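You operate a simulated robot arm through the tools that you are given. There is no shell and no other tool. Be economical: measure what you need, move in short steps, check, and stop when the job is done.

Carry out the task below with a simulated two-armed robot. There is one attempt and no reset: what you move stays moved.

TASK
Wipe up the spill on the bare side of the yellow-marked table with the blue cloth and put it back.

Only the result counts: the job must be done as asked and must still hold three seconds after the hand-in. Knocking over, shifting, dropping, spilling or breaking anything else fails it. Flat cloth is picked up by pressing the open fingertips on it (5 to 10 N) and closing them slowly along it; thin cloth reads only 2 to 8 mm in the jaws.

THE ROBOT
Two 7-joint arms with two-finger parallel grippers on one trunk, on a base that drives. Base frame: it is fixed to the floor where the robot stands at the start and does not move with it; the origin is under the middle of the robot, x ahead of it, y to its left, z up; the surface under the hand at the start is at about z = 76.5. Readings come in cm, degrees, newtons and seconds.
The left shoulder is at the start at [1.7, 13.8, 134], the right one opposite. With the tool pointing down near the work surface each hand reaches from about 18 to 52 cm from the robot's upright axis, wherever it stands, measured 20 degrees to its own side. Payload 1.57 kg a hand.
Tool frame (each hand has its own): the origin (TCP) lies between the finger pads and is the grasp point; the fingertips stand 3 cm ahead of it; z points along the fingers, y is the line along which they close. The gripper opens to 8 cm. The fingers are 1.7 cm wide and 1.2 cm thick; the gripper's body (4 by 8.2 cm) begins 8 cm behind the TCP.
Orientation is that of the tool frame in the base frame, as a unit quaternion [w, x, y, z]. With the fingers straight down and closing along the base's y, the tool's x points along the base's -x, its y along +y and its z along -z.

THE INTERFACE
- The arms move only by the tool nudge_tool. It takes "left_commands", "right_commands" or both (then of equal length, played together; a hand with none holds still); each is a list of rows, each an object of numbers (a shift or turn left out is 0, a gripper value left out holds the last): "gripper": the opening, from 0 (shut) to 1 (fully open); "dx", "dy", "dz": the shift along the tool's x, y, z in units of 20 mm (1.0 is 20 mm); "ax", "ay", "az": the turn, a rotation vector about the tool's x, y, z in units of 4 degrees (1.0 is 4 degrees). In form: [{"gripper": .., "dx": .., "dy": .., "dz": .., "ax": .., "ay": .., "az": ..}, ...]. A call has 1 to 8 rows; each row shifts and turns the commanded pose from where the row before left it, along the tool's axes as they then stand. A call with a number of a shift or a turn outside -1 to 1 is refused whole. Each row takes 0.2 s and may step no farther than 5 cm and 8.6 degrees from the row before; otherwise, or with a gripper value out of range, the whole call is refused. A pose out of reach is approached as far as the arm can. The call stops where the force on the tool passes 40 N (or 10 N more than at its start, if that is more) or the arm is blocked; 0.2 s more then pass. Each finger travels about 4.5 cm/s and halts on what it meets, pressing with about 21 N; the grip force reading is that of the motor and also rises with nothing between the fingers. The clock runs only during rows and for 0.2 s after the last one: add rows that do not move to give the fingers time. It gives the time, the measured TCP pose, the force on the tool (base axes), the opening and the grip force at its end, in the units of the frame above (readings bear some noise), with the torque about the TCP (base axes, N m) and any sound that the robot's microphone picked up, and new pictures: "show" is both (left out), scene, wrist or none (wrist: the cameras of the hands that moved).
- Cameras (640 x 400 px; columns grow to the right, rows downward): "scene" is now at [18.53, 1.49, 123.8]; the picture's right is [0.18, -0.98, -0.00], its down [-0.41, -0.07, -0.91] and it looks along [0.89, 0.16, -0.42] (base axes); focal length 214 px, centre (320, 200). "left" rides on the left gripper at [7.2, 0.7, -12.2] in its tool frame; the picture's right is [-0.09, 1.00, 0.00], its down [-0.84, -0.08, -0.54] and it looks along [-0.54, -0.05, 0.84] (tool axes); focal length 238 px, centre (320, 200). "right" rides on the right gripper at [7.2, -0.7, -12.2] in its tool frame; the picture's right is [0.09, 1.00, 0.00], its down [-0.84, 0.08, -0.54] and it looks along [-0.54, 0.05, 0.84] (tool axes); focal length 238 px, centre (320, 200). There is no depth. A picture from a camera that has moved, and an enlarged one, comes with that camera's place and axes in the base frame and with its lens.
- raise_lower(by): slides the trunk up (or, below 0, down) by that many cm; the arms and the scene camera ride with it, the base frame stays. It gives what a move gives, with no picture.
- drive_base(legs): drives the robot by 1 to 6 legs, each [ahead, left, turn to the left] in cm, cm and degrees, along the robot's own axes; the way and the turn of a leg run together, so that a leg with both is an arc; at most 150 cm and 180 degrees a leg. The arms and the cameras ride along, it lands a little off, and it stops where it bumps. It gives what a move gives, and a new picture of the scene camera.
- turn_head(pan, tilt): turns the head with the scene camera to pan (to the left, within 60 degrees either way) and tilt (down, from -29 to 69), counted from straight ahead of the robot. It gives what a move gives, and a new picture of the scene camera.
- enlarge(camera, box): a new picture of the part [left, top, right, bottom] of that camera's present view, enlarged. The clock stands still meanwhile.
- job_done(): hands the job in; it is judged then, once.

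Go step by step. Nothing tells you exact positions but the pictures and the camera data: compare them with the known pose of the tool, close in by small moves and look again before you grip or let go. The budget is 120 turns and 260 pictures, counting those below and the enlarged ones. Unless the task says otherwise, let go and move clear before handing in, and close with one line.

The tools are called after "Request:" as name(argument=value, ...) on one line, values as JSON. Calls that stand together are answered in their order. nudge_tool: Moves the arms, as the interface text tells. Its arguments: {"type":"object","properties":{"left_commands":{"type":"array","items":{"type":"object","properties":{"gripper":{"type":"number"},"dx":{"type":"number"},"dy":{"type":"number"},"dz":{"type":"number"},"ax":{"type":"number"},"ay":{"type":"number"},"az":{"type":"number"}}}},"right_commands":{"type":"array","items":{"type":"object","properties":{"gripper":{"type":"number"},"dx":{"type":"number"},"dy":{"type":"number"},"dz":{"type":"number"},"ax":{"type":"number"},"ay":{"type":"number"},"az":{"type":"number"}}}},"show":{"type":"string","enum":["both","scene","wrist","none"]}},"required":[]} The other tools are called the same way: raise_lower (by) slides the trunk up or down; drive_base (legs) drives the base; turn_head (pan, tilt) turns the head that bears the scene camera; enlarge (camera, box) takes an enlarged picture of a part of a camera's view; job_done () hands the job in.

At the start:

```text
time_s: 0.0
left_position: [24.66, 21.65, 119.77]
left_ee_rot: [-0.204, -0.014, 0.977, 0.066]
left_wrist_force: [-0.6, -0.9, -0.1]
left_torque: [0.02, 0.02, 0.01]
left_grip_width: 8.01
left_finger_force: 0.0
right_position: [22.36, -4.57, 122.87]
right_ee_rot: [-0.072, 0.003, 0.997, -0.034]
right_wrist_force: [30.8, 7.8, -80.2]
right_torque: [-0.51, -0.51, -0.26]
right_grip_width: 8.01
right_finger_force: 0.0
trunk travel left (down, up): [-42.5, 81.5]
robot x, y, heading: [1.12, 0.05, 0.1]
head pan, tilt: [10.2, 23.5]
```

scene: 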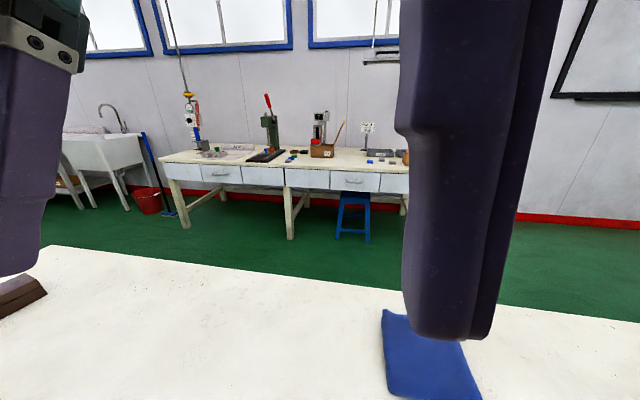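
right: 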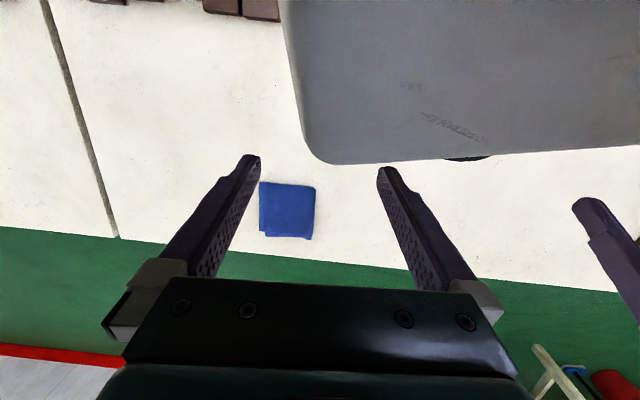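
left: 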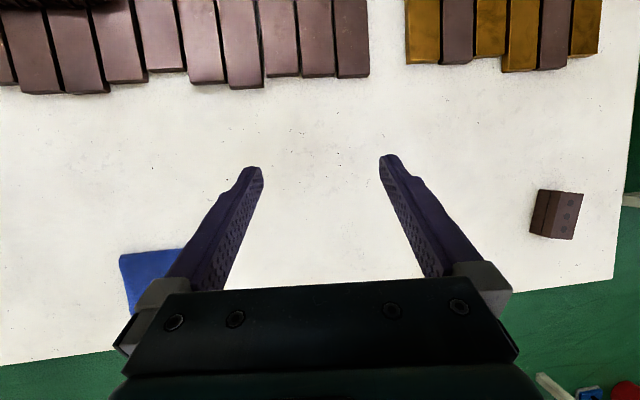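

The cloth lies on the white table ahead, with bricks in rows near the robot. I look down around before moving.

Request:
turn_head(pan=0, tilt=60)

Request:
turn_head(pan=-50, tilt=35)

Request:
turn_head(pan=55, tilt=35)

```text
time_s: 1.0
left_position: [24.53, 21.8, 119.58]
left_ee_rot: [-0.206, -0.013, 0.976, 0.068]
left_wrist_force: [0.1, 0.9, -0.6]
left_torque: [-0.01, 0.04, 0.0]
left_grip_width: 8.0
left_finger_force: 0.1
right_position: [22.39, -4.58, 122.61]
right_ee_rot: [-0.074, 0.004, 0.997, -0.033]
right_wrist_force: [7.0, -0.6, -14.4]
right_torque: [0.25, 0.23, 0.09]
right_grip_width: 7.98
right_finger_force: 0.1
trunk travel left (down, up): [-42.5, 81.5]
robot x, y, heading: [1.3, -0.22, -0.2]
head pan, tilt: [0.0, 60.0]
camera scene: at [15.9, -0.14, 118.52], right [0.0, -1.0, 0.0], down [-0.88, 0.0, -0.48], along [0.48, 0.0, -0.88], focal length 214 px, centre (320, 200)
```

scene: 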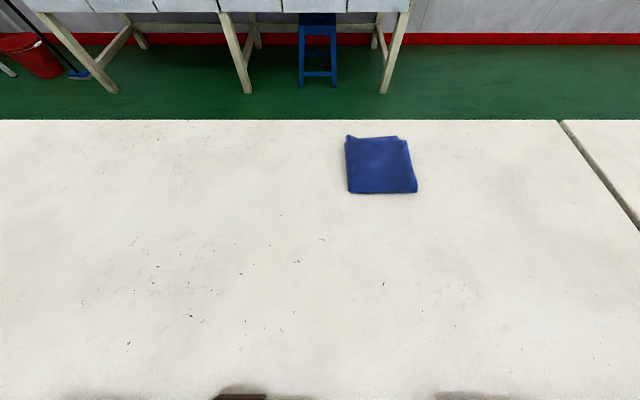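

```text
time_s: 2.2
left_position: [24.6, 21.69, 119.68]
left_ee_rot: [-0.206, -0.014, 0.976, 0.066]
left_wrist_force: [-0.3, 0.2, 0.5]
left_torque: [-0.01, -0.01, 0.0]
left_grip_width: 8.0
left_finger_force: 0.1
right_position: [22.33, -4.59, 122.64]
right_ee_rot: [-0.074, 0.003, 0.997, -0.034]
right_wrist_force: [9.6, 1.6, -19.7]
right_torque: [0.03, 0.13, -0.01]
right_grip_width: 8.0
right_finger_force: 0.0
trunk travel left (down, up): [-42.5, 81.5]
robot x, y, heading: [1.25, 0.03, -0.1]
head pan, tilt: [-50.0, 35.0]
camera scene: at [14.97, -6.88, 121.96], right [-0.77, -0.64, 0.02], down [-0.39, 0.44, -0.81], along [0.51, -0.63, -0.59], focal length 214 px, centre (320, 200)
```

scene: 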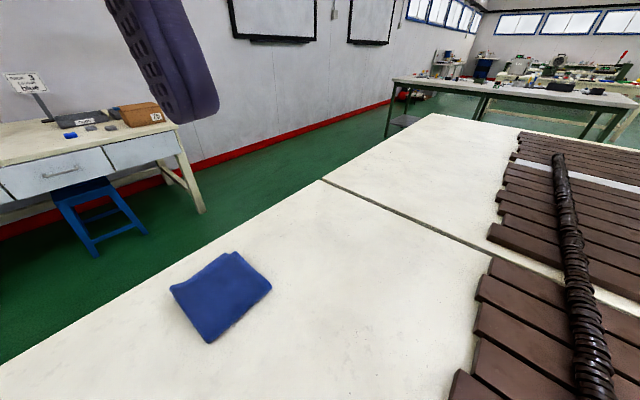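

```text
time_s: 4.0
left_position: [24.54, 21.74, 119.54]
left_ee_rot: [-0.205, -0.014, 0.976, 0.066]
left_wrist_force: [-0.1, -0.1, -0.5]
left_torque: [-0.01, -0.01, -0.02]
left_grip_width: 7.97
left_finger_force: 0.1
right_position: [22.26, -4.54, 122.79]
right_ee_rot: [-0.074, 0.002, 0.997, -0.035]
right_wrist_force: [11.4, 6.6, -19.2]
right_torque: [-0.85, 0.52, -0.36]
right_grip_width: 8.01
right_finger_force: 0.1
trunk travel left (down, up): [-42.5, 81.5]
robot x, y, heading: [1.38, 0.23, -0.0]
head pan, tilt: [55.0, 35.0]
camera scene: at [14.32, 7.07, 121.97], right [0.82, -0.57, -0.02], down [-0.35, -0.47, -0.81], along [0.45, 0.67, -0.59], focal length 214 px, centre (320, 200)
```

scene: 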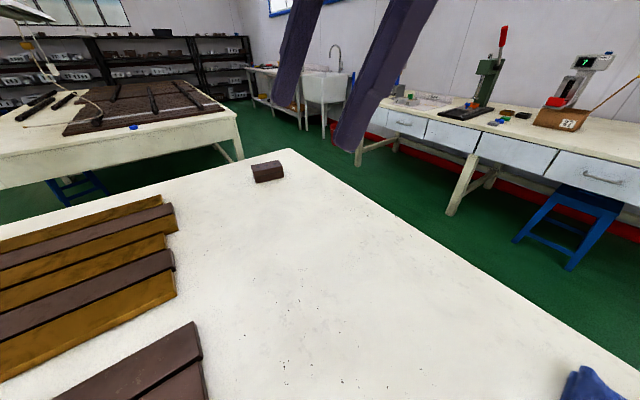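

I see coloured table signs (one reads something like "blue") and need to find the yellow one. I scan farther.

Request:
turn_head(pan=-50, tilt=15)

Request:
enlarge(camera="scene", box=[300, 0, 640, 212])

Request:
turn_head(pan=0, tilt=20)

Request:
enlarge(camera="scene", box=[200, 50, 440, 200])

Request:
turn_head(pan=60, tilt=15)

Request:
enlarge(camera="scene", box=[0, 80, 320, 280])

```text
time_s: 5.8
left_position: [24.53, 21.75, 119.67]
left_ee_rot: [-0.206, -0.014, 0.976, 0.067]
left_wrist_force: [0.6, -0.3, -0.4]
left_torque: [-0.03, -0.02, -0.02]
left_grip_width: 8.01
left_finger_force: 0.0
right_position: [22.18, -4.56, 122.66]
right_ee_rot: [-0.074, 0.002, 0.997, -0.035]
right_wrist_force: [6.7, -3.1, -20.2]
right_torque: [0.74, -0.43, 0.27]
right_grip_width: 8.0
right_finger_force: 0.1
trunk travel left (down, up): [-42.5, 81.5]
robot x, y, heading: [0.84, -0.36, -0.0]
head pan, tilt: [-50.0, 15.0]
camera scene: at [15.33, -7.3, 125.13], right [-0.77, -0.64, 0.02], down [-0.19, 0.2, -0.96], along [0.61, -0.74, -0.28], focal length 214 px, centre (320, 200)
```

scene: 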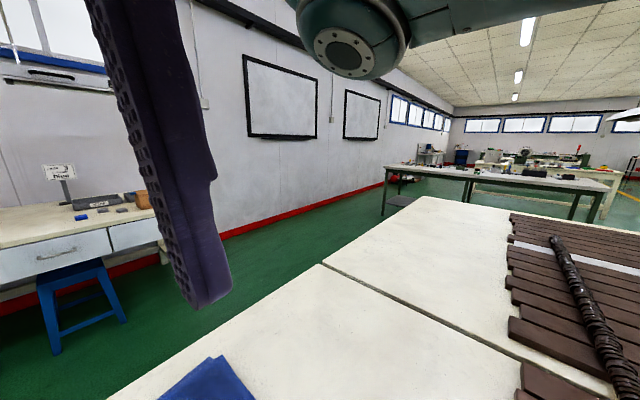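

```text
1.88 times, centred on (470, 106) of scene
camera zoom: at [15.33, -7.3, 125.13], right [-0.77, -0.64, 0.02], down [-0.19, 0.2, -0.96], along [0.61, -0.74, -0.28], focal length 404 px, centre (38, 377)
```

zoom: 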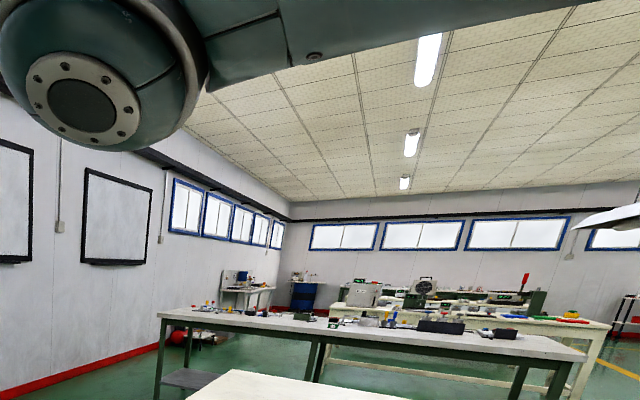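

```text
time_s: 7.0
left_position: [24.39, 21.7, 119.55]
left_ee_rot: [-0.206, -0.014, 0.976, 0.067]
left_wrist_force: [-0.3, 0.1, -0.6]
left_torque: [0.01, 0.0, 0.01]
left_grip_width: 7.97
left_finger_force: 0.1
right_position: [22.18, -4.47, 122.63]
right_ee_rot: [-0.074, 0.003, 0.997, -0.034]
right_wrist_force: [8.2, -0.5, -19.9]
right_torque: [0.26, 0.03, 0.13]
right_grip_width: 7.99
right_finger_force: 0.1
trunk travel left (down, up): [-42.5, 81.5]
robot x, y, heading: [1.36, 0.04, -0.1]
head pan, tilt: [0.0, 20.0]
camera scene: at [18.59, -0.16, 124.22], right [0.0, -1.0, 0.0], down [-0.37, 0.0, -0.93], along [0.93, 0.0, -0.37], focal length 214 px, centre (320, 200)
```

scene: 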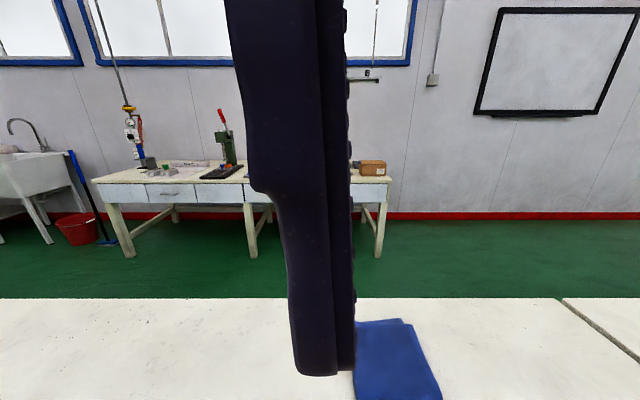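

```text
2.67 times, centred on (320, 125) of scene
camera zoom: at [18.59, -0.16, 124.22], right [0.0, -1.0, 0.0], down [-0.37, 0.0, -0.93], along [0.93, 0.0, -0.37], focal length 572 px, centre (320, 400)
```

zoom: 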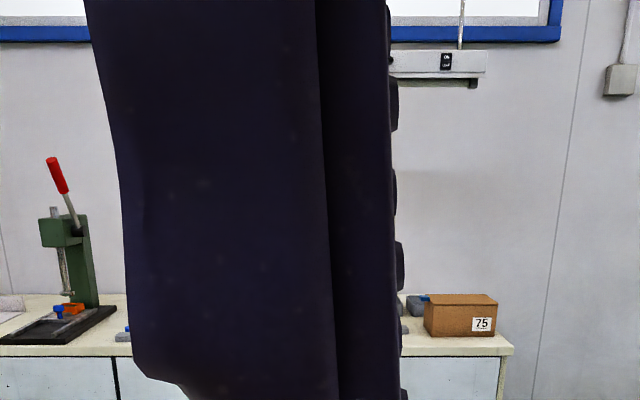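

```text
time_s: 8.3
left_position: [24.46, 21.71, 119.56]
left_ee_rot: [-0.207, -0.013, 0.976, 0.065]
left_wrist_force: [0.1, -0.5, 0.1]
left_torque: [-0.03, 0.0, 0.05]
left_grip_width: 8.01
left_finger_force: 0.0
right_position: [22.19, -4.55, 122.69]
right_ee_rot: [-0.073, 0.003, 0.997, -0.034]
right_wrist_force: [10.5, 1.0, -20.5]
right_torque: [0.04, 0.29, 0.06]
right_grip_width: 8.02
right_finger_force: 0.0
trunk travel left (down, up): [-42.5, 81.5]
robot x, y, heading: [1.16, -0.25, -0.1]
head pan, tilt: [60.0, 15.0]
camera scene: at [13.95, 7.94, 125.15], right [0.87, -0.5, -0.02], down [-0.16, -0.22, -0.96], along [0.48, 0.84, -0.27], focal length 214 px, centre (320, 200)
```

scene: 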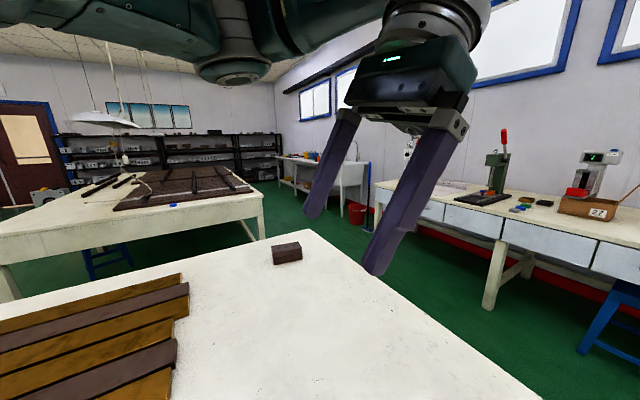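

```text
2.00 times, centred on (160, 180) of scene
camera zoom: at [13.95, 7.94, 125.15], right [0.87, -0.5, -0.02], down [-0.16, -0.22, -0.96], along [0.48, 0.84, -0.27], focal length 429 px, centre (640, 240)
```

zoom: 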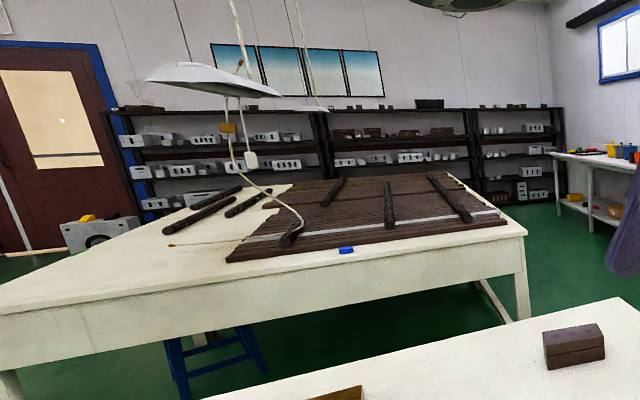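

Request:
turn_head(pan=0, tilt=69)

Request:
enlarge(camera="scene", box=[80, 120, 400, 320])

Request:
enlarge(camera="scene", box=[300, 120, 620, 320])

Request:
enlarge(camera="left", box=[380, 0, 640, 162])

Request:
turn_head(pan=58, tilt=50)

Request:
turn_head(pan=-58, tilt=50)

```text
time_s: 9.6
left_position: [24.38, 21.64, 119.6]
left_ee_rot: [-0.206, -0.014, 0.976, 0.066]
left_wrist_force: [0.5, 0.0, -0.5]
left_torque: [-0.01, 0.01, 0.05]
left_grip_width: 8.0
left_finger_force: 0.0
right_position: [22.19, -4.59, 122.7]
right_ee_rot: [-0.076, 0.003, 0.997, -0.035]
right_wrist_force: [10.6, -4.5, -20.9]
right_torque: [0.81, 0.29, 0.36]
right_grip_width: 8.01
right_finger_force: 0.1
trunk travel left (down, up): [-42.5, 81.5]
robot x, y, heading: [1.27, -0.18, 0.1]
head pan, tilt: [0.0, 68.8]
camera scene: at [14.65, -0.15, 117.56], right [0.0, -1.0, 0.0], down [-0.94, 0.0, -0.34], along [0.34, 0.0, -0.94], focal length 214 px, centre (320, 200)
```

scene: 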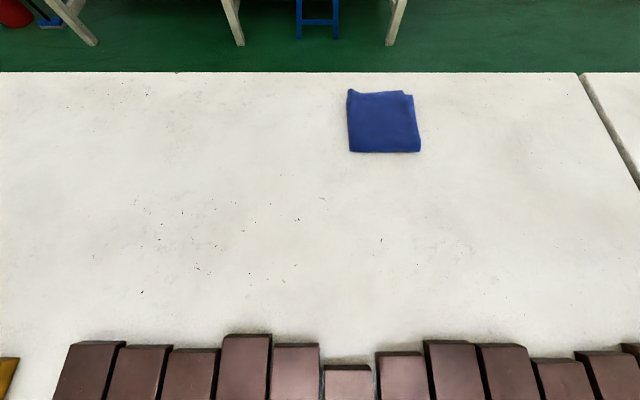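

```text
2.00 times, centred on (240, 220) of scene
camera zoom: at [14.65, -0.15, 117.56], right [0.0, -1.0, 0.0], down [-0.94, 0.0, -0.34], along [0.34, 0.0, -0.94], focal length 429 px, centre (480, 160)
```

zoom: 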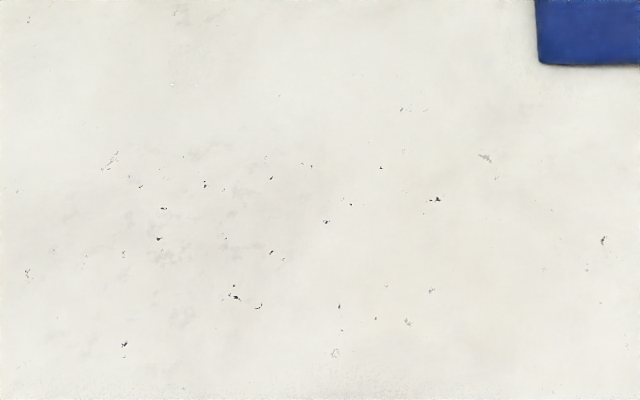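

```text
2.00 times, centred on (460, 220) of scene
camera zoom: at [14.65, -0.15, 117.56], right [0.0, -1.0, 0.0], down [-0.94, 0.0, -0.34], along [0.34, 0.0, -0.94], focal length 429 px, centre (40, 160)
```

zoom: 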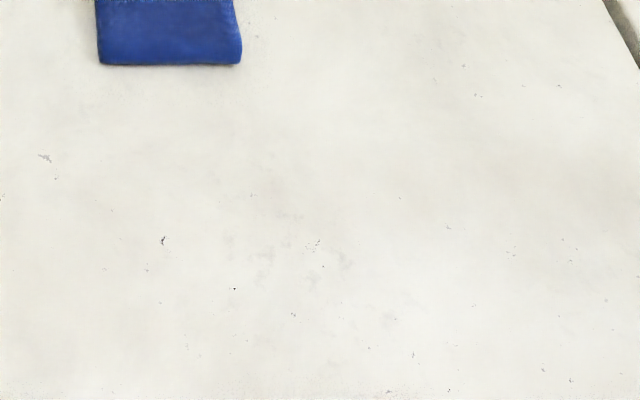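

```text
2.46 times, centred on (510, 81) of left
camera zoom: at [22.74, 20.53, 133.5], right [0.09, 0.99, 0.1], down [0.98, -0.1, 0.14], along [0.15, 0.08, -0.98], focal length 587 px, centre (-148, 493)
```

zoom: 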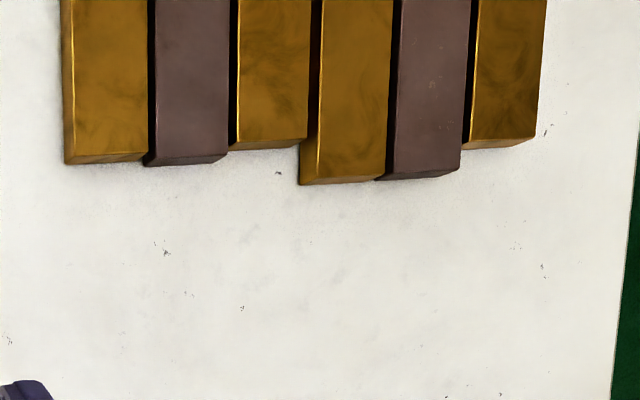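

```text
time_s: 10.9
left_position: [24.41, 21.63, 119.63]
left_ee_rot: [-0.207, -0.014, 0.976, 0.067]
left_wrist_force: [0.1, 1.2, 0.6]
left_torque: [-0.02, 0.03, 0.0]
left_grip_width: 7.98
left_finger_force: 0.1
right_position: [22.09, -4.56, 122.62]
right_ee_rot: [-0.075, 0.004, 0.997, -0.034]
right_wrist_force: [8.7, 0.6, -21.1]
right_torque: [0.27, -0.14, 0.09]
right_grip_width: 7.97
right_finger_force: 0.1
trunk travel left (down, up): [-42.5, 81.5]
robot x, y, heading: [0.88, 0.47, 0.0]
head pan, tilt: [58.0, 50.0]
camera scene: at [13.17, 6.37, 119.78], right [0.85, -0.53, -0.02], down [-0.42, -0.65, -0.63], along [0.32, 0.54, -0.78], focal length 214 px, centre (320, 200)
```

scene: 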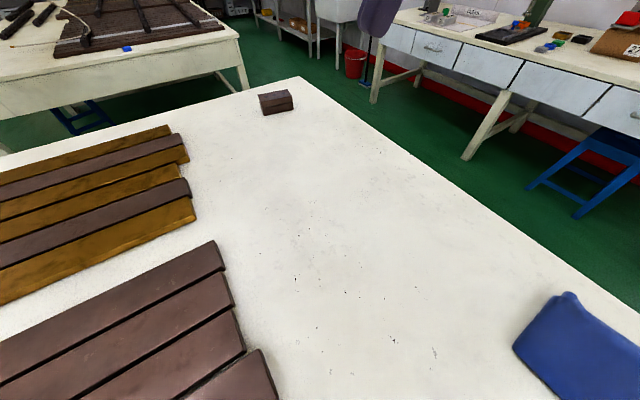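

```text
time_s: 12.8
left_position: [24.23, 21.8, 119.57]
left_ee_rot: [-0.207, -0.014, 0.976, 0.066]
left_wrist_force: [0.6, 0.4, 0.3]
left_torque: [0.05, 0.0, 0.0]
left_grip_width: 8.01
left_finger_force: 0.0
right_position: [22.18, -4.68, 122.57]
right_ee_rot: [-0.075, 0.002, 0.997, -0.034]
right_wrist_force: [8.8, 1.1, -20.1]
right_torque: [0.12, 0.08, 0.05]
right_grip_width: 8.01
right_finger_force: 0.1
trunk travel left (down, up): [-42.5, 81.5]
robot x, y, heading: [1.4, 0.18, -0.3]
head pan, tilt: [-58.0, 50.0]
camera scene: at [13.14, -6.68, 119.77], right [-0.85, -0.53, 0.02], down [-0.42, 0.65, -0.63], along [0.32, -0.54, -0.78], focal length 214 px, centre (320, 200)
```

scene: 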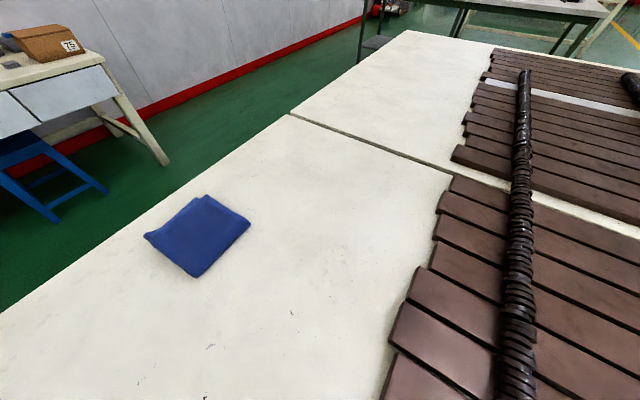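

No obvious spill here yet. I inspect the sign on the wall table and other tables for their colour marks.

Request:
turn_head(pan=-30, tilt=15)

Request:
enlarge(camera="scene", box=[120, 100, 280, 200])

Request:
turn_head(pan=-60, tilt=10)

Request:
enlarge(camera="scene", box=[320, 100, 640, 300])

```text
time_s: 13.8
left_position: [24.33, 21.69, 119.54]
left_ee_rot: [-0.207, -0.013, 0.976, 0.067]
left_wrist_force: [0.4, -0.5, -0.7]
left_torque: [0.0, 0.01, 0.02]
left_grip_width: 7.99
left_finger_force: 0.0
right_position: [22.03, -4.56, 122.5]
right_ee_rot: [-0.076, 0.002, 0.996, -0.035]
right_wrist_force: [8.6, -0.2, -19.4]
right_torque: [0.19, -0.02, 0.05]
right_grip_width: 8.01
right_finger_force: 0.2
trunk travel left (down, up): [-42.5, 81.5]
robot x, y, heading: [1.26, -0.26, 0.1]
head pan, tilt: [-30.0, 15.0]
camera scene: at [17.27, -4.83, 125.01], right [-0.5, -0.87, 0.01], down [-0.25, 0.13, -0.96], along [0.83, -0.48, -0.28], focal length 214 px, centre (320, 200)
```

scene: 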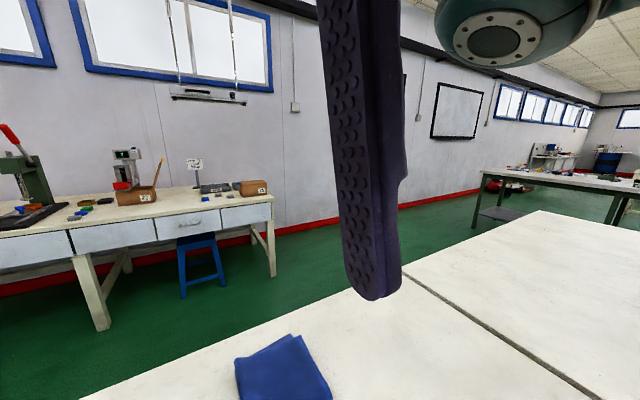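

```text
4.00 times, centred on (200, 150) of scene
camera zoom: at [17.27, -4.83, 125.01], right [-0.5, -0.87, 0.01], down [-0.25, 0.13, -0.96], along [0.83, -0.48, -0.28], focal length 858 px, centre (800, 400)
```

zoom: 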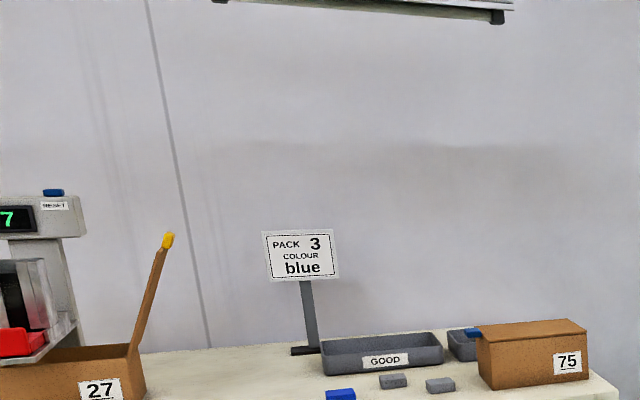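

```text
time_s: 14.8
left_position: [24.26, 21.65, 119.55]
left_ee_rot: [-0.207, -0.014, 0.976, 0.066]
left_wrist_force: [-0.8, 0.0, -0.4]
left_torque: [0.0, -0.04, 0.0]
left_grip_width: 7.98
left_finger_force: 0.1
right_position: [22.19, -4.6, 122.66]
right_ee_rot: [-0.075, 0.002, 0.997, -0.035]
right_wrist_force: [8.3, -0.4, -20.3]
right_torque: [0.18, 0.02, 0.04]
right_grip_width: 7.97
right_finger_force: 0.0
trunk travel left (down, up): [-42.5, 81.5]
robot x, y, heading: [1.17, -0.06, 0.1]
head pan, tilt: [-60.0, 10.0]
camera scene: at [13.85, -8.2, 125.92], right [-0.87, -0.5, 0.02], down [-0.12, 0.15, -0.98], along [0.49, -0.85, -0.19], focal length 214 px, centre (320, 200)
```

scene: 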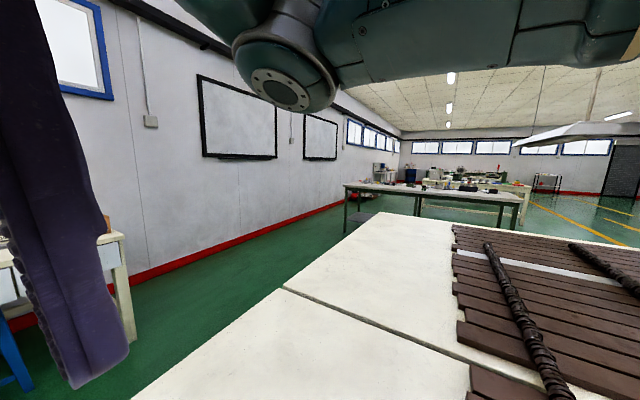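

```text
2.00 times, centred on (480, 200) of scene
camera zoom: at [13.85, -8.2, 125.92], right [-0.87, -0.5, 0.02], down [-0.12, 0.15, -0.98], along [0.49, -0.85, -0.19], focal length 429 px, centre (0, 200)
```

zoom: 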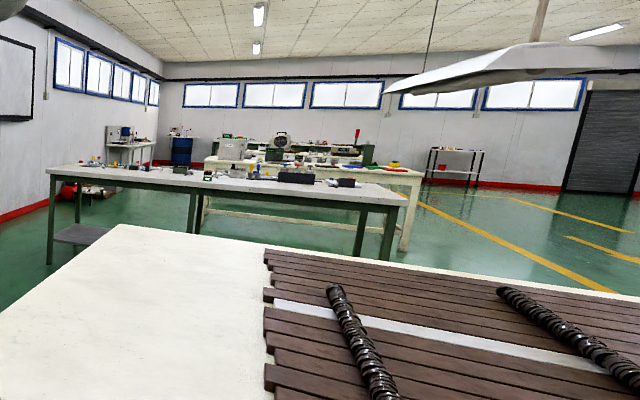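

The sign only concerns packs ("Pack 3, colour blue"). I look closer at the left table and its marks.

Request:
turn_head(pan=60, tilt=30)

Request:
enlarge(camera="scene", box=[0, 60, 240, 210])

Request:
enlarge(camera="scene", box=[120, 100, 500, 338])

```text
time_s: 16.8
left_position: [24.16, 21.77, 119.54]
left_ee_rot: [-0.208, -0.013, 0.976, 0.066]
left_wrist_force: [0.0, -0.6, -0.7]
left_torque: [-0.02, 0.0, 0.0]
left_grip_width: 8.0
left_finger_force: 0.2
right_position: [21.98, -4.45, 122.53]
right_ee_rot: [-0.075, 0.002, 0.997, -0.035]
right_wrist_force: [8.3, -0.4, -20.4]
right_torque: [0.23, 0.07, 0.09]
right_grip_width: 8.01
right_finger_force: 0.1
trunk travel left (down, up): [-42.5, 81.5]
robot x, y, heading: [1.25, -0.24, 0.2]
head pan, tilt: [60.0, 30.0]
camera scene: at [13.59, 7.68, 122.68], right [0.87, -0.5, -0.03], down [-0.28, -0.43, -0.86], along [0.42, 0.75, -0.51], focal length 214 px, centre (320, 200)
```

scene: 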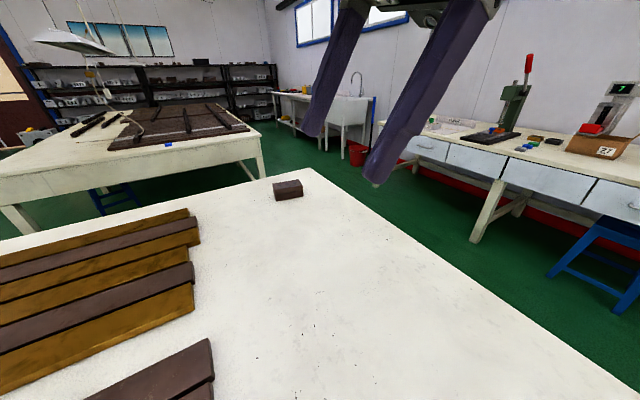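

```text
2.67 times, centred on (120, 135) of scene
camera zoom: at [13.59, 7.68, 122.68], right [0.87, -0.5, -0.03], down [-0.28, -0.43, -0.86], along [0.42, 0.75, -0.51], focal length 572 px, centre (853, 373)
```

zoom: 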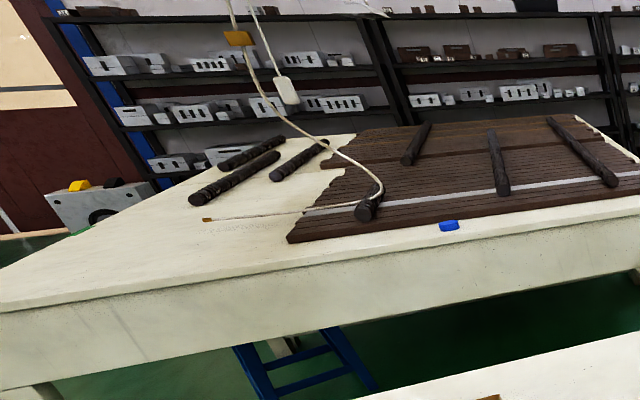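

```text
1.68 times, centred on (310, 219) of scene
camera zoom: at [13.59, 7.68, 122.68], right [0.87, -0.5, -0.03], down [-0.28, -0.43, -0.86], along [0.42, 0.75, -0.51], focal length 360 px, centre (337, 168)
```

zoom: 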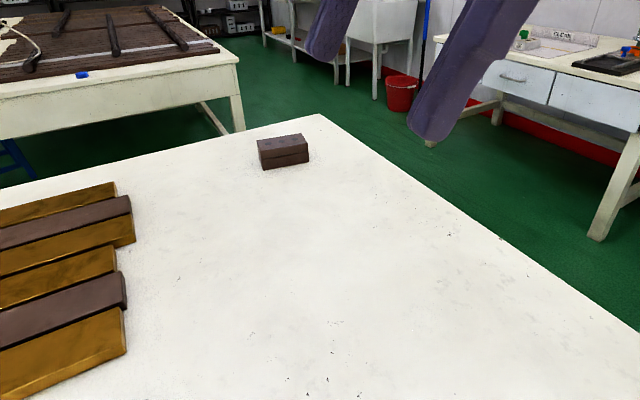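

The left table bears a blue block at its edge, so tables are probably marked by such blocks. I turn the robot in place to see behind.

Request:
turn_head(pan=60, tilt=35)

Request:
drive_base(legs=[[0, 0, 50]])

```text
time_s: 17.5
left_position: [24.33, 21.74, 119.57]
left_ee_rot: [-0.208, -0.014, 0.976, 0.067]
left_wrist_force: [-0.6, 0.0, 0.1]
left_torque: [-0.01, 0.0, -0.01]
left_grip_width: 8.01
left_finger_force: 0.1
right_position: [22.04, -4.57, 122.48]
right_ee_rot: [-0.075, 0.003, 0.997, -0.035]
right_wrist_force: [9.5, -0.1, -21.1]
right_torque: [0.2, 0.05, 0.07]
right_grip_width: 7.97
right_finger_force: 0.1
trunk travel left (down, up): [-42.5, 81.5]
robot x, y, heading: [1.13, -0.04, -0.1]
head pan, tilt: [60.0, 35.0]
camera scene: at [13.44, 7.48, 121.9], right [0.87, -0.5, -0.03], down [-0.31, -0.5, -0.81], along [0.39, 0.71, -0.59], focal length 214 px, centre (320, 200)
```

scene: 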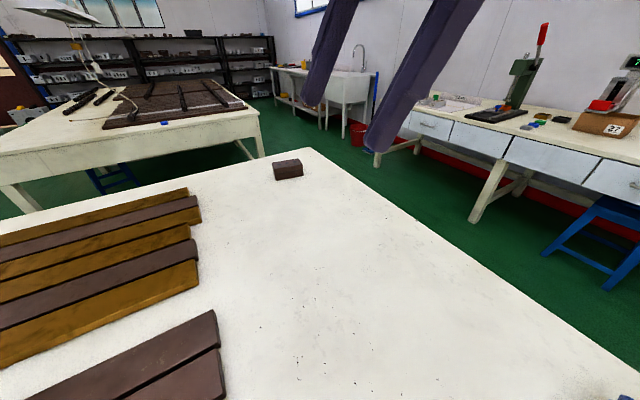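

```text
time_s: 18.7
left_position: [23.92, 21.78, 119.15]
left_ee_rot: [-0.212, -0.013, 0.975, 0.067]
left_wrist_force: [0.2, 0.6, 0.5]
left_torque: [0.0, -0.01, 0.01]
left_grip_width: 8.0
left_finger_force: 0.0
right_position: [21.87, -4.48, 122.09]
right_ee_rot: [-0.08, 0.003, 0.996, -0.035]
right_wrist_force: [-0.4, -0.6, -1.3]
right_torque: [0.05, -0.04, -0.02]
right_grip_width: 7.99
right_finger_force: 0.0
trunk travel left (down, up): [-42.5, 81.5]
robot x, y, heading: [1.47, -0.1, 0.1]
head pan, tilt: [60.0, 35.0]
stopped in leg 1: the robot was blocked; the commanded pose is now the measured one
camera scene: at [13.24, 7.5, 121.56], right [0.87, -0.5, -0.03], down [-0.32, -0.5, -0.81], along [0.39, 0.71, -0.59], focal length 214 px, centre (320, 200)
```

scene: 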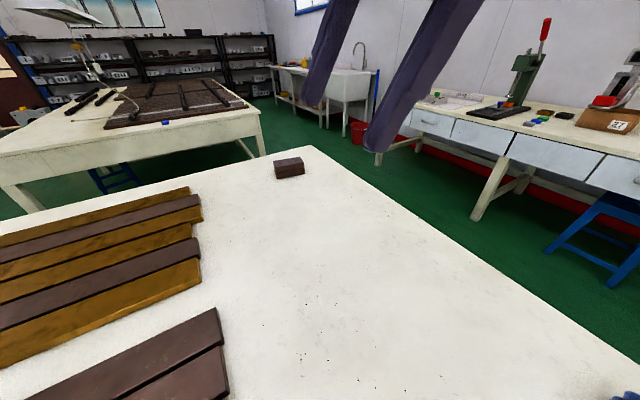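

The right hand was leaning on the robot's own head, which probably caused the block. I move it aside to the right first.

Request:
nudge_tool(right_commands=[{"dx": -1, "dy": -0.5}, {"dx": -1, "dy": -1}, {"dx": -1, "dy": -1}, {"dx": -0.5, "dy": -1}, {"dy": -1}, {"dy": -1}, {"dy": -1}, {"dy": -1}], show="wrist")

Request:
turn_head(pan=0, tilt=69)

```text
time_s: 20.6
left_position: [23.94, 21.76, 118.9]
left_ee_rot: [-0.214, -0.014, 0.975, 0.067]
left_wrist_force: [0.4, 0.8, 0.3]
left_torque: [0.01, 0.01, 0.01]
left_grip_width: 8.0
left_finger_force: 0.1
right_position: [27.1, -20.54, 118.6]
right_ee_rot: [-0.142, -0.004, 0.986, -0.083]
right_wrist_force: [0.2, 0.3, 0.6]
right_torque: [-0.03, -0.01, 0.0]
right_grip_width: 7.99
right_finger_force: 0.1
trunk travel left (down, up): [-42.5, 81.5]
robot x, y, heading: [1.69, -0.21, 0.5]
head pan, tilt: [60.0, 35.0]
stopped in row 8 (right hand): the arm was blocked; the commanded pose is now the measured one
camera right: at [23.49, -18.97, 132.21], right [-0.12, 0.98, -0.14], down [0.95, 0.15, 0.26], along [0.28, -0.1, -0.95], focal length 238 px, centre (320, 200)
```

right: 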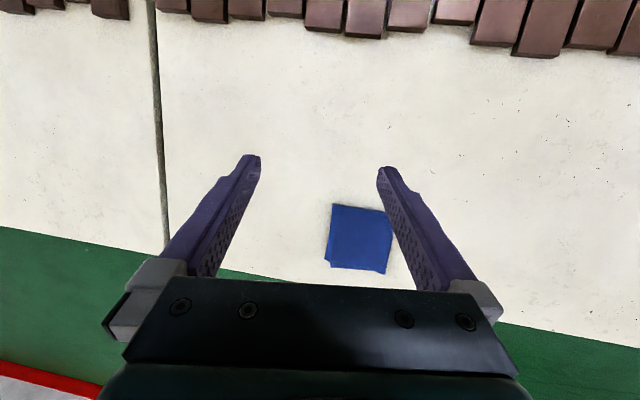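

```text
time_s: 21.9
left_position: [24.07, 21.79, 119.23]
left_ee_rot: [-0.211, -0.014, 0.975, 0.067]
left_wrist_force: [0.1, 0.3, -0.7]
left_torque: [0.0, 0.0, 0.0]
left_grip_width: 7.99
left_finger_force: 0.0
right_position: [27.14, -20.53, 118.83]
right_ee_rot: [-0.14, -0.005, 0.987, -0.083]
right_wrist_force: [-0.1, -0.2, 0.2]
right_torque: [0.04, -0.01, 0.02]
right_grip_width: 7.99
right_finger_force: 0.0
trunk travel left (down, up): [-42.5, 81.5]
robot x, y, heading: [1.48, 0.37, 0.1]
head pan, tilt: [0.0, 68.8]
camera scene: at [14.35, -0.12, 117.27], right [0.0, -1.0, 0.0], down [-0.94, 0.0, -0.33], along [0.33, 0.0, -0.94], focal length 214 px, centre (320, 200)
```

scene: 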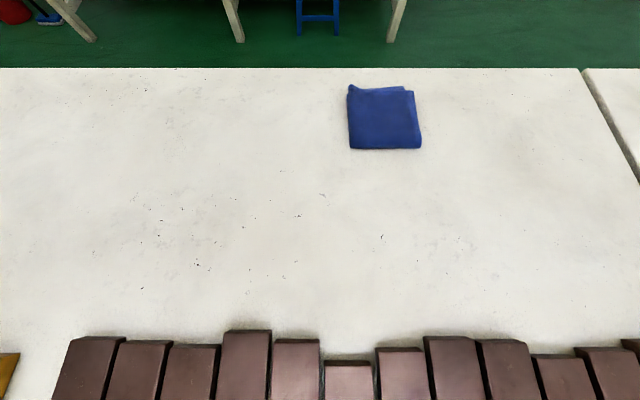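

The hand is clear now. I try a small turn.

Request:
drive_base(legs=[[0, 0, 10]])

```text
time_s: 22.6
left_position: [23.9, 21.85, 118.82]
left_ee_rot: [-0.215, -0.014, 0.974, 0.066]
left_wrist_force: [0.4, 0.1, -0.3]
left_torque: [0.02, -0.01, 0.02]
left_grip_width: 7.99
left_finger_force: 0.0
right_position: [27.03, -20.67, 118.48]
right_ee_rot: [-0.143, -0.005, 0.986, -0.083]
right_wrist_force: [-0.1, -0.2, -0.2]
right_torque: [0.01, -0.01, -0.04]
right_grip_width: 8.0
right_finger_force: 0.1
trunk travel left (down, up): [-42.5, 81.5]
robot x, y, heading: [1.37, 0.18, 0.0]
head pan, tilt: [0.0, 68.8]
stopped in leg 1: the robot was blocked; the commanded pose is now the measured one
camera scene: at [14.18, -0.12, 117.01], right [0.0, -1.0, 0.0], down [-0.95, 0.0, -0.32], along [0.32, 0.0, -0.95], focal length 214 px, centre (320, 200)
```

scene: 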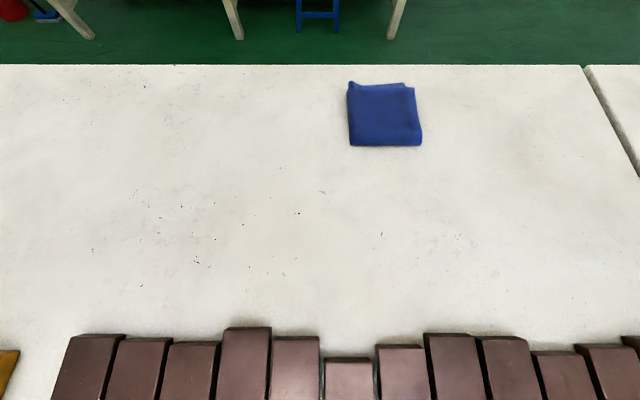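

The base is blocked. I use the left wrist camera to look back under the robot and see what it stands in.

Request:
nudge_tool(left_commands=[{"ay": 1}, {"ay": 1}, {"ay": 1}, {"ay": 1}, {"ay": 1}, {"ay": 1}, {"ay": 1}, {"ay": 1}], show="wrist")

```text
time_s: 24.2
left_position: [20.95, 24.13, 115.41]
left_ee_rot: [-0.503, -0.078, 0.861, 0.019]
left_wrist_force: [0.0, -0.7, 0.1]
left_torque: [-0.01, -0.02, 0.04]
left_grip_width: 8.01
left_finger_force: 0.0
right_position: [27.02, -20.49, 118.38]
right_ee_rot: [-0.144, -0.005, 0.986, -0.083]
right_wrist_force: [0.2, -0.6, -0.1]
right_torque: [0.02, -0.02, -0.03]
right_grip_width: 7.99
right_finger_force: 0.0
trunk travel left (down, up): [-42.5, 81.5]
robot x, y, heading: [1.98, 0.06, -0.1]
head pan, tilt: [0.0, 68.8]
stopped in row 7 (left hand): the arm was blocked; the commanded pose is now the measured one
camera left: at [27.96, 24.29, 127.66], right [-0.07, 1.0, 0.03], down [0.88, 0.08, -0.46], along [-0.46, -0.01, -0.89], focal length 238 px, centre (320, 200)
```

left: 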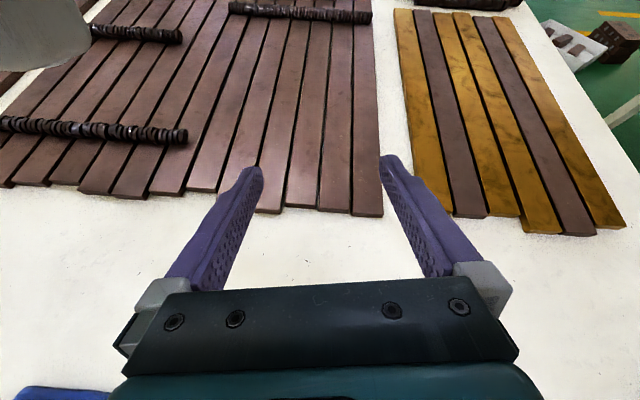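

I see no robot column where it should be; I tilt the left camera toward the robot.

Request:
nudge_tool(left_commands=[{"ax": 1, "dx": -0.5}, {"ax": 1, "dx": -0.5}, {"ax": 1, "dx": -0.5}, {"ax": 1}, {"ax": 1}, {"ax": 1}, {"ax": 1}, {"ax": 1}], show="wrist")

```text
time_s: 26.2
left_position: [22.34, 24.67, 112.86]
left_ee_rot: [-0.462, -0.214, 0.832, -0.219]
left_wrist_force: [0.3, 0.6, -0.5]
left_torque: [-0.01, -0.03, -0.02]
left_grip_width: 8.0
left_finger_force: 0.0
right_position: [26.93, -20.45, 118.28]
right_ee_rot: [-0.145, -0.005, 0.986, -0.083]
right_wrist_force: [0.3, 0.0, -0.6]
right_torque: [0.0, -0.01, 0.0]
right_grip_width: 7.97
right_finger_force: 0.1
trunk travel left (down, up): [-42.5, 81.5]
robot x, y, heading: [1.55, -0.2, -0.0]
head pan, tilt: [0.0, 68.8]
stopped in row 8 (left hand): the arm was blocked; the commanded pose is now the measured one
camera left: at [26.75, 30.92, 124.68], right [-0.51, 0.82, -0.25], down [0.81, 0.37, -0.45], along [-0.28, -0.43, -0.86], focal length 238 px, centre (320, 200)
```

left: 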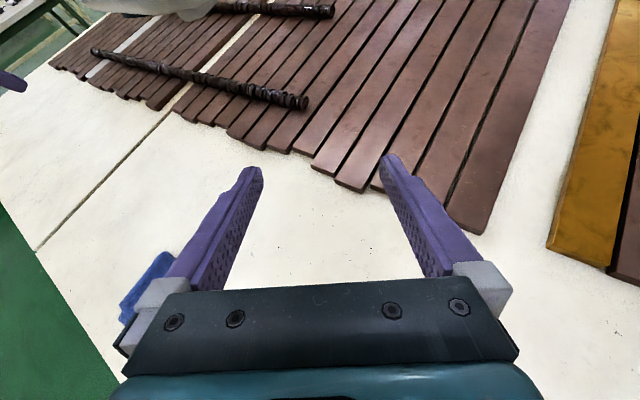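

I raise the trunk for an overview of the table and the surroundings.

Request:
raise_lower(by=30)

Request:
turn_head(pan=0, tilt=69)

Request:
turn_head(pan=60, tilt=45)

Request:
turn_head(pan=-60, tilt=45)

```text
time_s: 29.2
left_position: [25.57, 24.59, 114.97]
left_ee_rot: [-0.443, -0.21, 0.842, -0.225]
left_wrist_force: [0.0, -0.4, 0.2]
left_torque: [-0.02, -0.03, 0.0]
left_grip_width: 8.02
left_finger_force: 0.1
right_position: [30.01, -20.48, 120.77]
right_ee_rot: [-0.123, -0.002, 0.989, -0.083]
right_wrist_force: [-0.4, 0.0, 0.1]
right_torque: [0.04, 0.0, -0.04]
right_grip_width: 7.99
right_finger_force: 0.1
trunk travel left (down, up): [-72.5, 51.5]
robot x, y, heading: [1.67, -0.03, 0.1]
head pan, tilt: [0.0, 68.8]
```

```text
time_s: 29.8
left_position: [25.62, 24.65, 115.13]
left_ee_rot: [-0.443, -0.209, 0.842, -0.224]
left_wrist_force: [-1.0, 0.1, -0.9]
left_torque: [0.03, -0.01, -0.01]
left_grip_width: 7.97
left_finger_force: 0.0
right_position: [29.8, -20.55, 120.88]
right_ee_rot: [-0.124, -0.003, 0.989, -0.084]
right_wrist_force: [-0.3, -0.1, 0.9]
right_torque: [-0.04, 0.0, 0.01]
right_grip_width: 8.01
right_finger_force: 0.0
trunk travel left (down, up): [-72.5, 51.5]
robot x, y, heading: [1.74, 0.09, -0.3]
head pan, tilt: [0.0, 68.8]
camera scene: at [17.14, -0.12, 118.96], right [0.0, -1.0, 0.0], down [-0.93, 0.0, -0.36], along [0.36, 0.0, -0.93], focal length 214 px, centre (320, 200)
```

scene: 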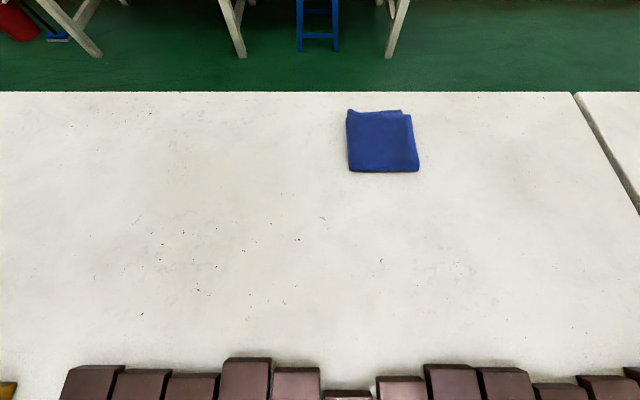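

```text
time_s: 31.1
left_position: [25.54, 24.53, 115.2]
left_ee_rot: [-0.443, -0.209, 0.842, -0.224]
left_wrist_force: [0.1, 0.7, -0.1]
left_torque: [0.01, 0.04, -0.03]
left_grip_width: 8.0
left_finger_force: 0.2
right_position: [29.78, -20.36, 120.96]
right_ee_rot: [-0.123, -0.002, 0.989, -0.084]
right_wrist_force: [-0.3, 0.1, 0.0]
right_torque: [-0.01, -0.01, 0.01]
right_grip_width: 8.01
right_finger_force: 0.1
trunk travel left (down, up): [-72.5, 51.5]
robot x, y, heading: [1.63, 0.07, 0.1]
head pan, tilt: [60.0, 45.0]
camera scene: at [15.62, 6.91, 121.86], right [0.87, -0.5, 0.0], down [-0.35, -0.61, -0.71], along [0.35, 0.61, -0.71], focal length 214 px, centre (320, 200)
```

scene: 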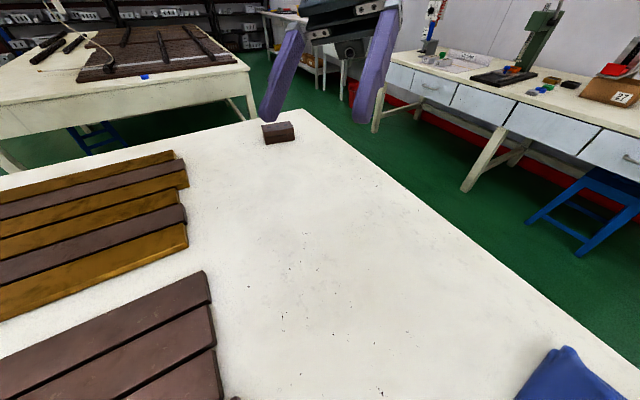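

```text
time_s: 33.1
left_position: [25.59, 24.53, 115.33]
left_ee_rot: [-0.443, -0.209, 0.842, -0.224]
left_wrist_force: [-0.8, -0.6, 0.8]
left_torque: [0.0, 0.0, 0.02]
left_grip_width: 7.99
left_finger_force: 0.1
right_position: [29.88, -20.5, 121.0]
right_ee_rot: [-0.123, -0.003, 0.989, -0.085]
right_wrist_force: [-0.3, 1.2, -0.3]
right_torque: [-0.04, -0.04, -0.03]
right_grip_width: 8.0
right_finger_force: 0.1
trunk travel left (down, up): [-72.5, 51.5]
robot x, y, heading: [1.72, 0.01, -0.0]
head pan, tilt: [-60.0, 45.0]
camera scene: at [15.63, -7.16, 121.86], right [-0.87, -0.5, 0.0], down [-0.35, 0.61, -0.71], along [0.35, -0.61, -0.71], focal length 214 px, centre (320, 200)
```

scene: 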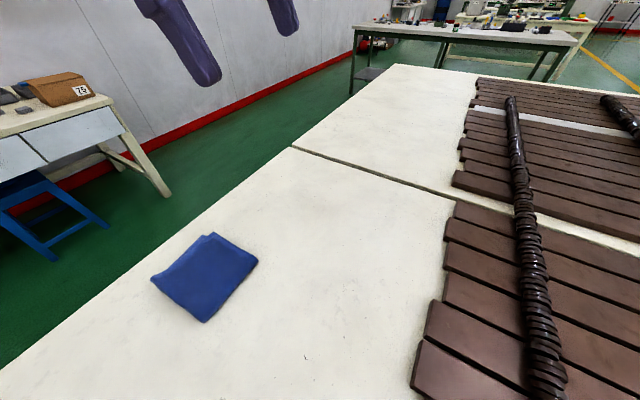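

The trunk hardly rises and the turn is blocked; I test whether the base can move straight back a little.

Request:
drive_base(legs=[[-5, 0, 0]])

```text
time_s: 34.0
left_position: [23.94, 24.58, 115.93]
left_ee_rot: [-0.436, -0.207, 0.846, -0.226]
left_wrist_force: [0.2, 0.3, 0.0]
left_torque: [-0.05, -0.01, 0.01]
left_grip_width: 8.02
left_finger_force: 0.0
right_position: [28.2, -20.56, 121.69]
right_ee_rot: [-0.114, -0.001, 0.99, -0.083]
right_wrist_force: [0.9, 0.4, 0.9]
right_torque: [0.04, -0.02, -0.01]
right_grip_width: 7.97
right_finger_force: 0.1
trunk travel left (down, up): [-72.5, 51.5]
robot x, y, heading: [-1.6, 0.27, 0.1]
head pan, tilt: [-60.0, 45.0]
camera scene: at [13.92, -7.18, 122.35], right [-0.87, -0.5, -0.02], down [-0.34, 0.61, -0.71], along [0.37, -0.61, -0.7], focal length 214 px, centre (320, 200)
```

scene: 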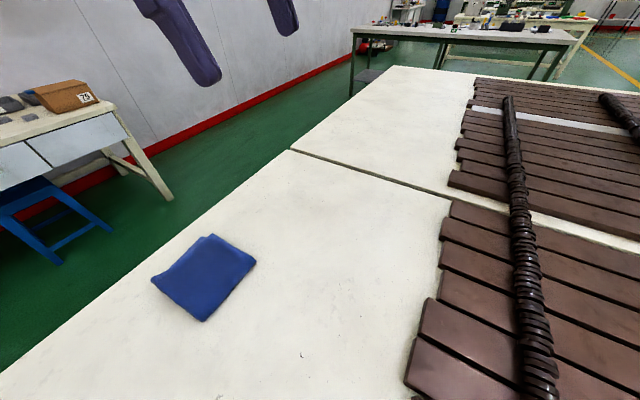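

Driving back works. I try the turn again from here.

Request:
drive_base(legs=[[0, 0, -12]])

```text
time_s: 34.8
left_position: [24.0, 24.18, 115.09]
left_ee_rot: [-0.442, -0.204, 0.845, -0.222]
left_wrist_force: [-0.3, 0.2, -0.9]
left_torque: [-0.02, 0.01, 0.01]
left_grip_width: 7.98
left_finger_force: 0.0
right_position: [27.7, -20.98, 120.8]
right_ee_rot: [-0.122, 0.002, 0.989, -0.083]
right_wrist_force: [0.0, -0.4, -0.5]
right_torque: [0.0, -0.02, 0.02]
right_grip_width: 7.99
right_finger_force: 0.1
trunk travel left (down, up): [-72.5, 51.5]
robot x, y, heading: [-0.21, -0.36, -0.5]
head pan, tilt: [-60.0, 45.0]
stopped in leg 1: the robot was blocked; the commanded pose is now the measured one
camera scene: at [13.65, -7.48, 121.71], right [-0.87, -0.49, 0.0], down [-0.34, 0.62, -0.71], along [0.35, -0.62, -0.71], focal length 214 px, centre (320, 200)
```

scene: 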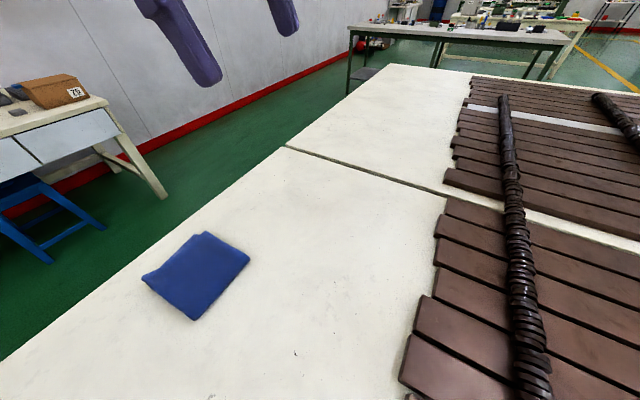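

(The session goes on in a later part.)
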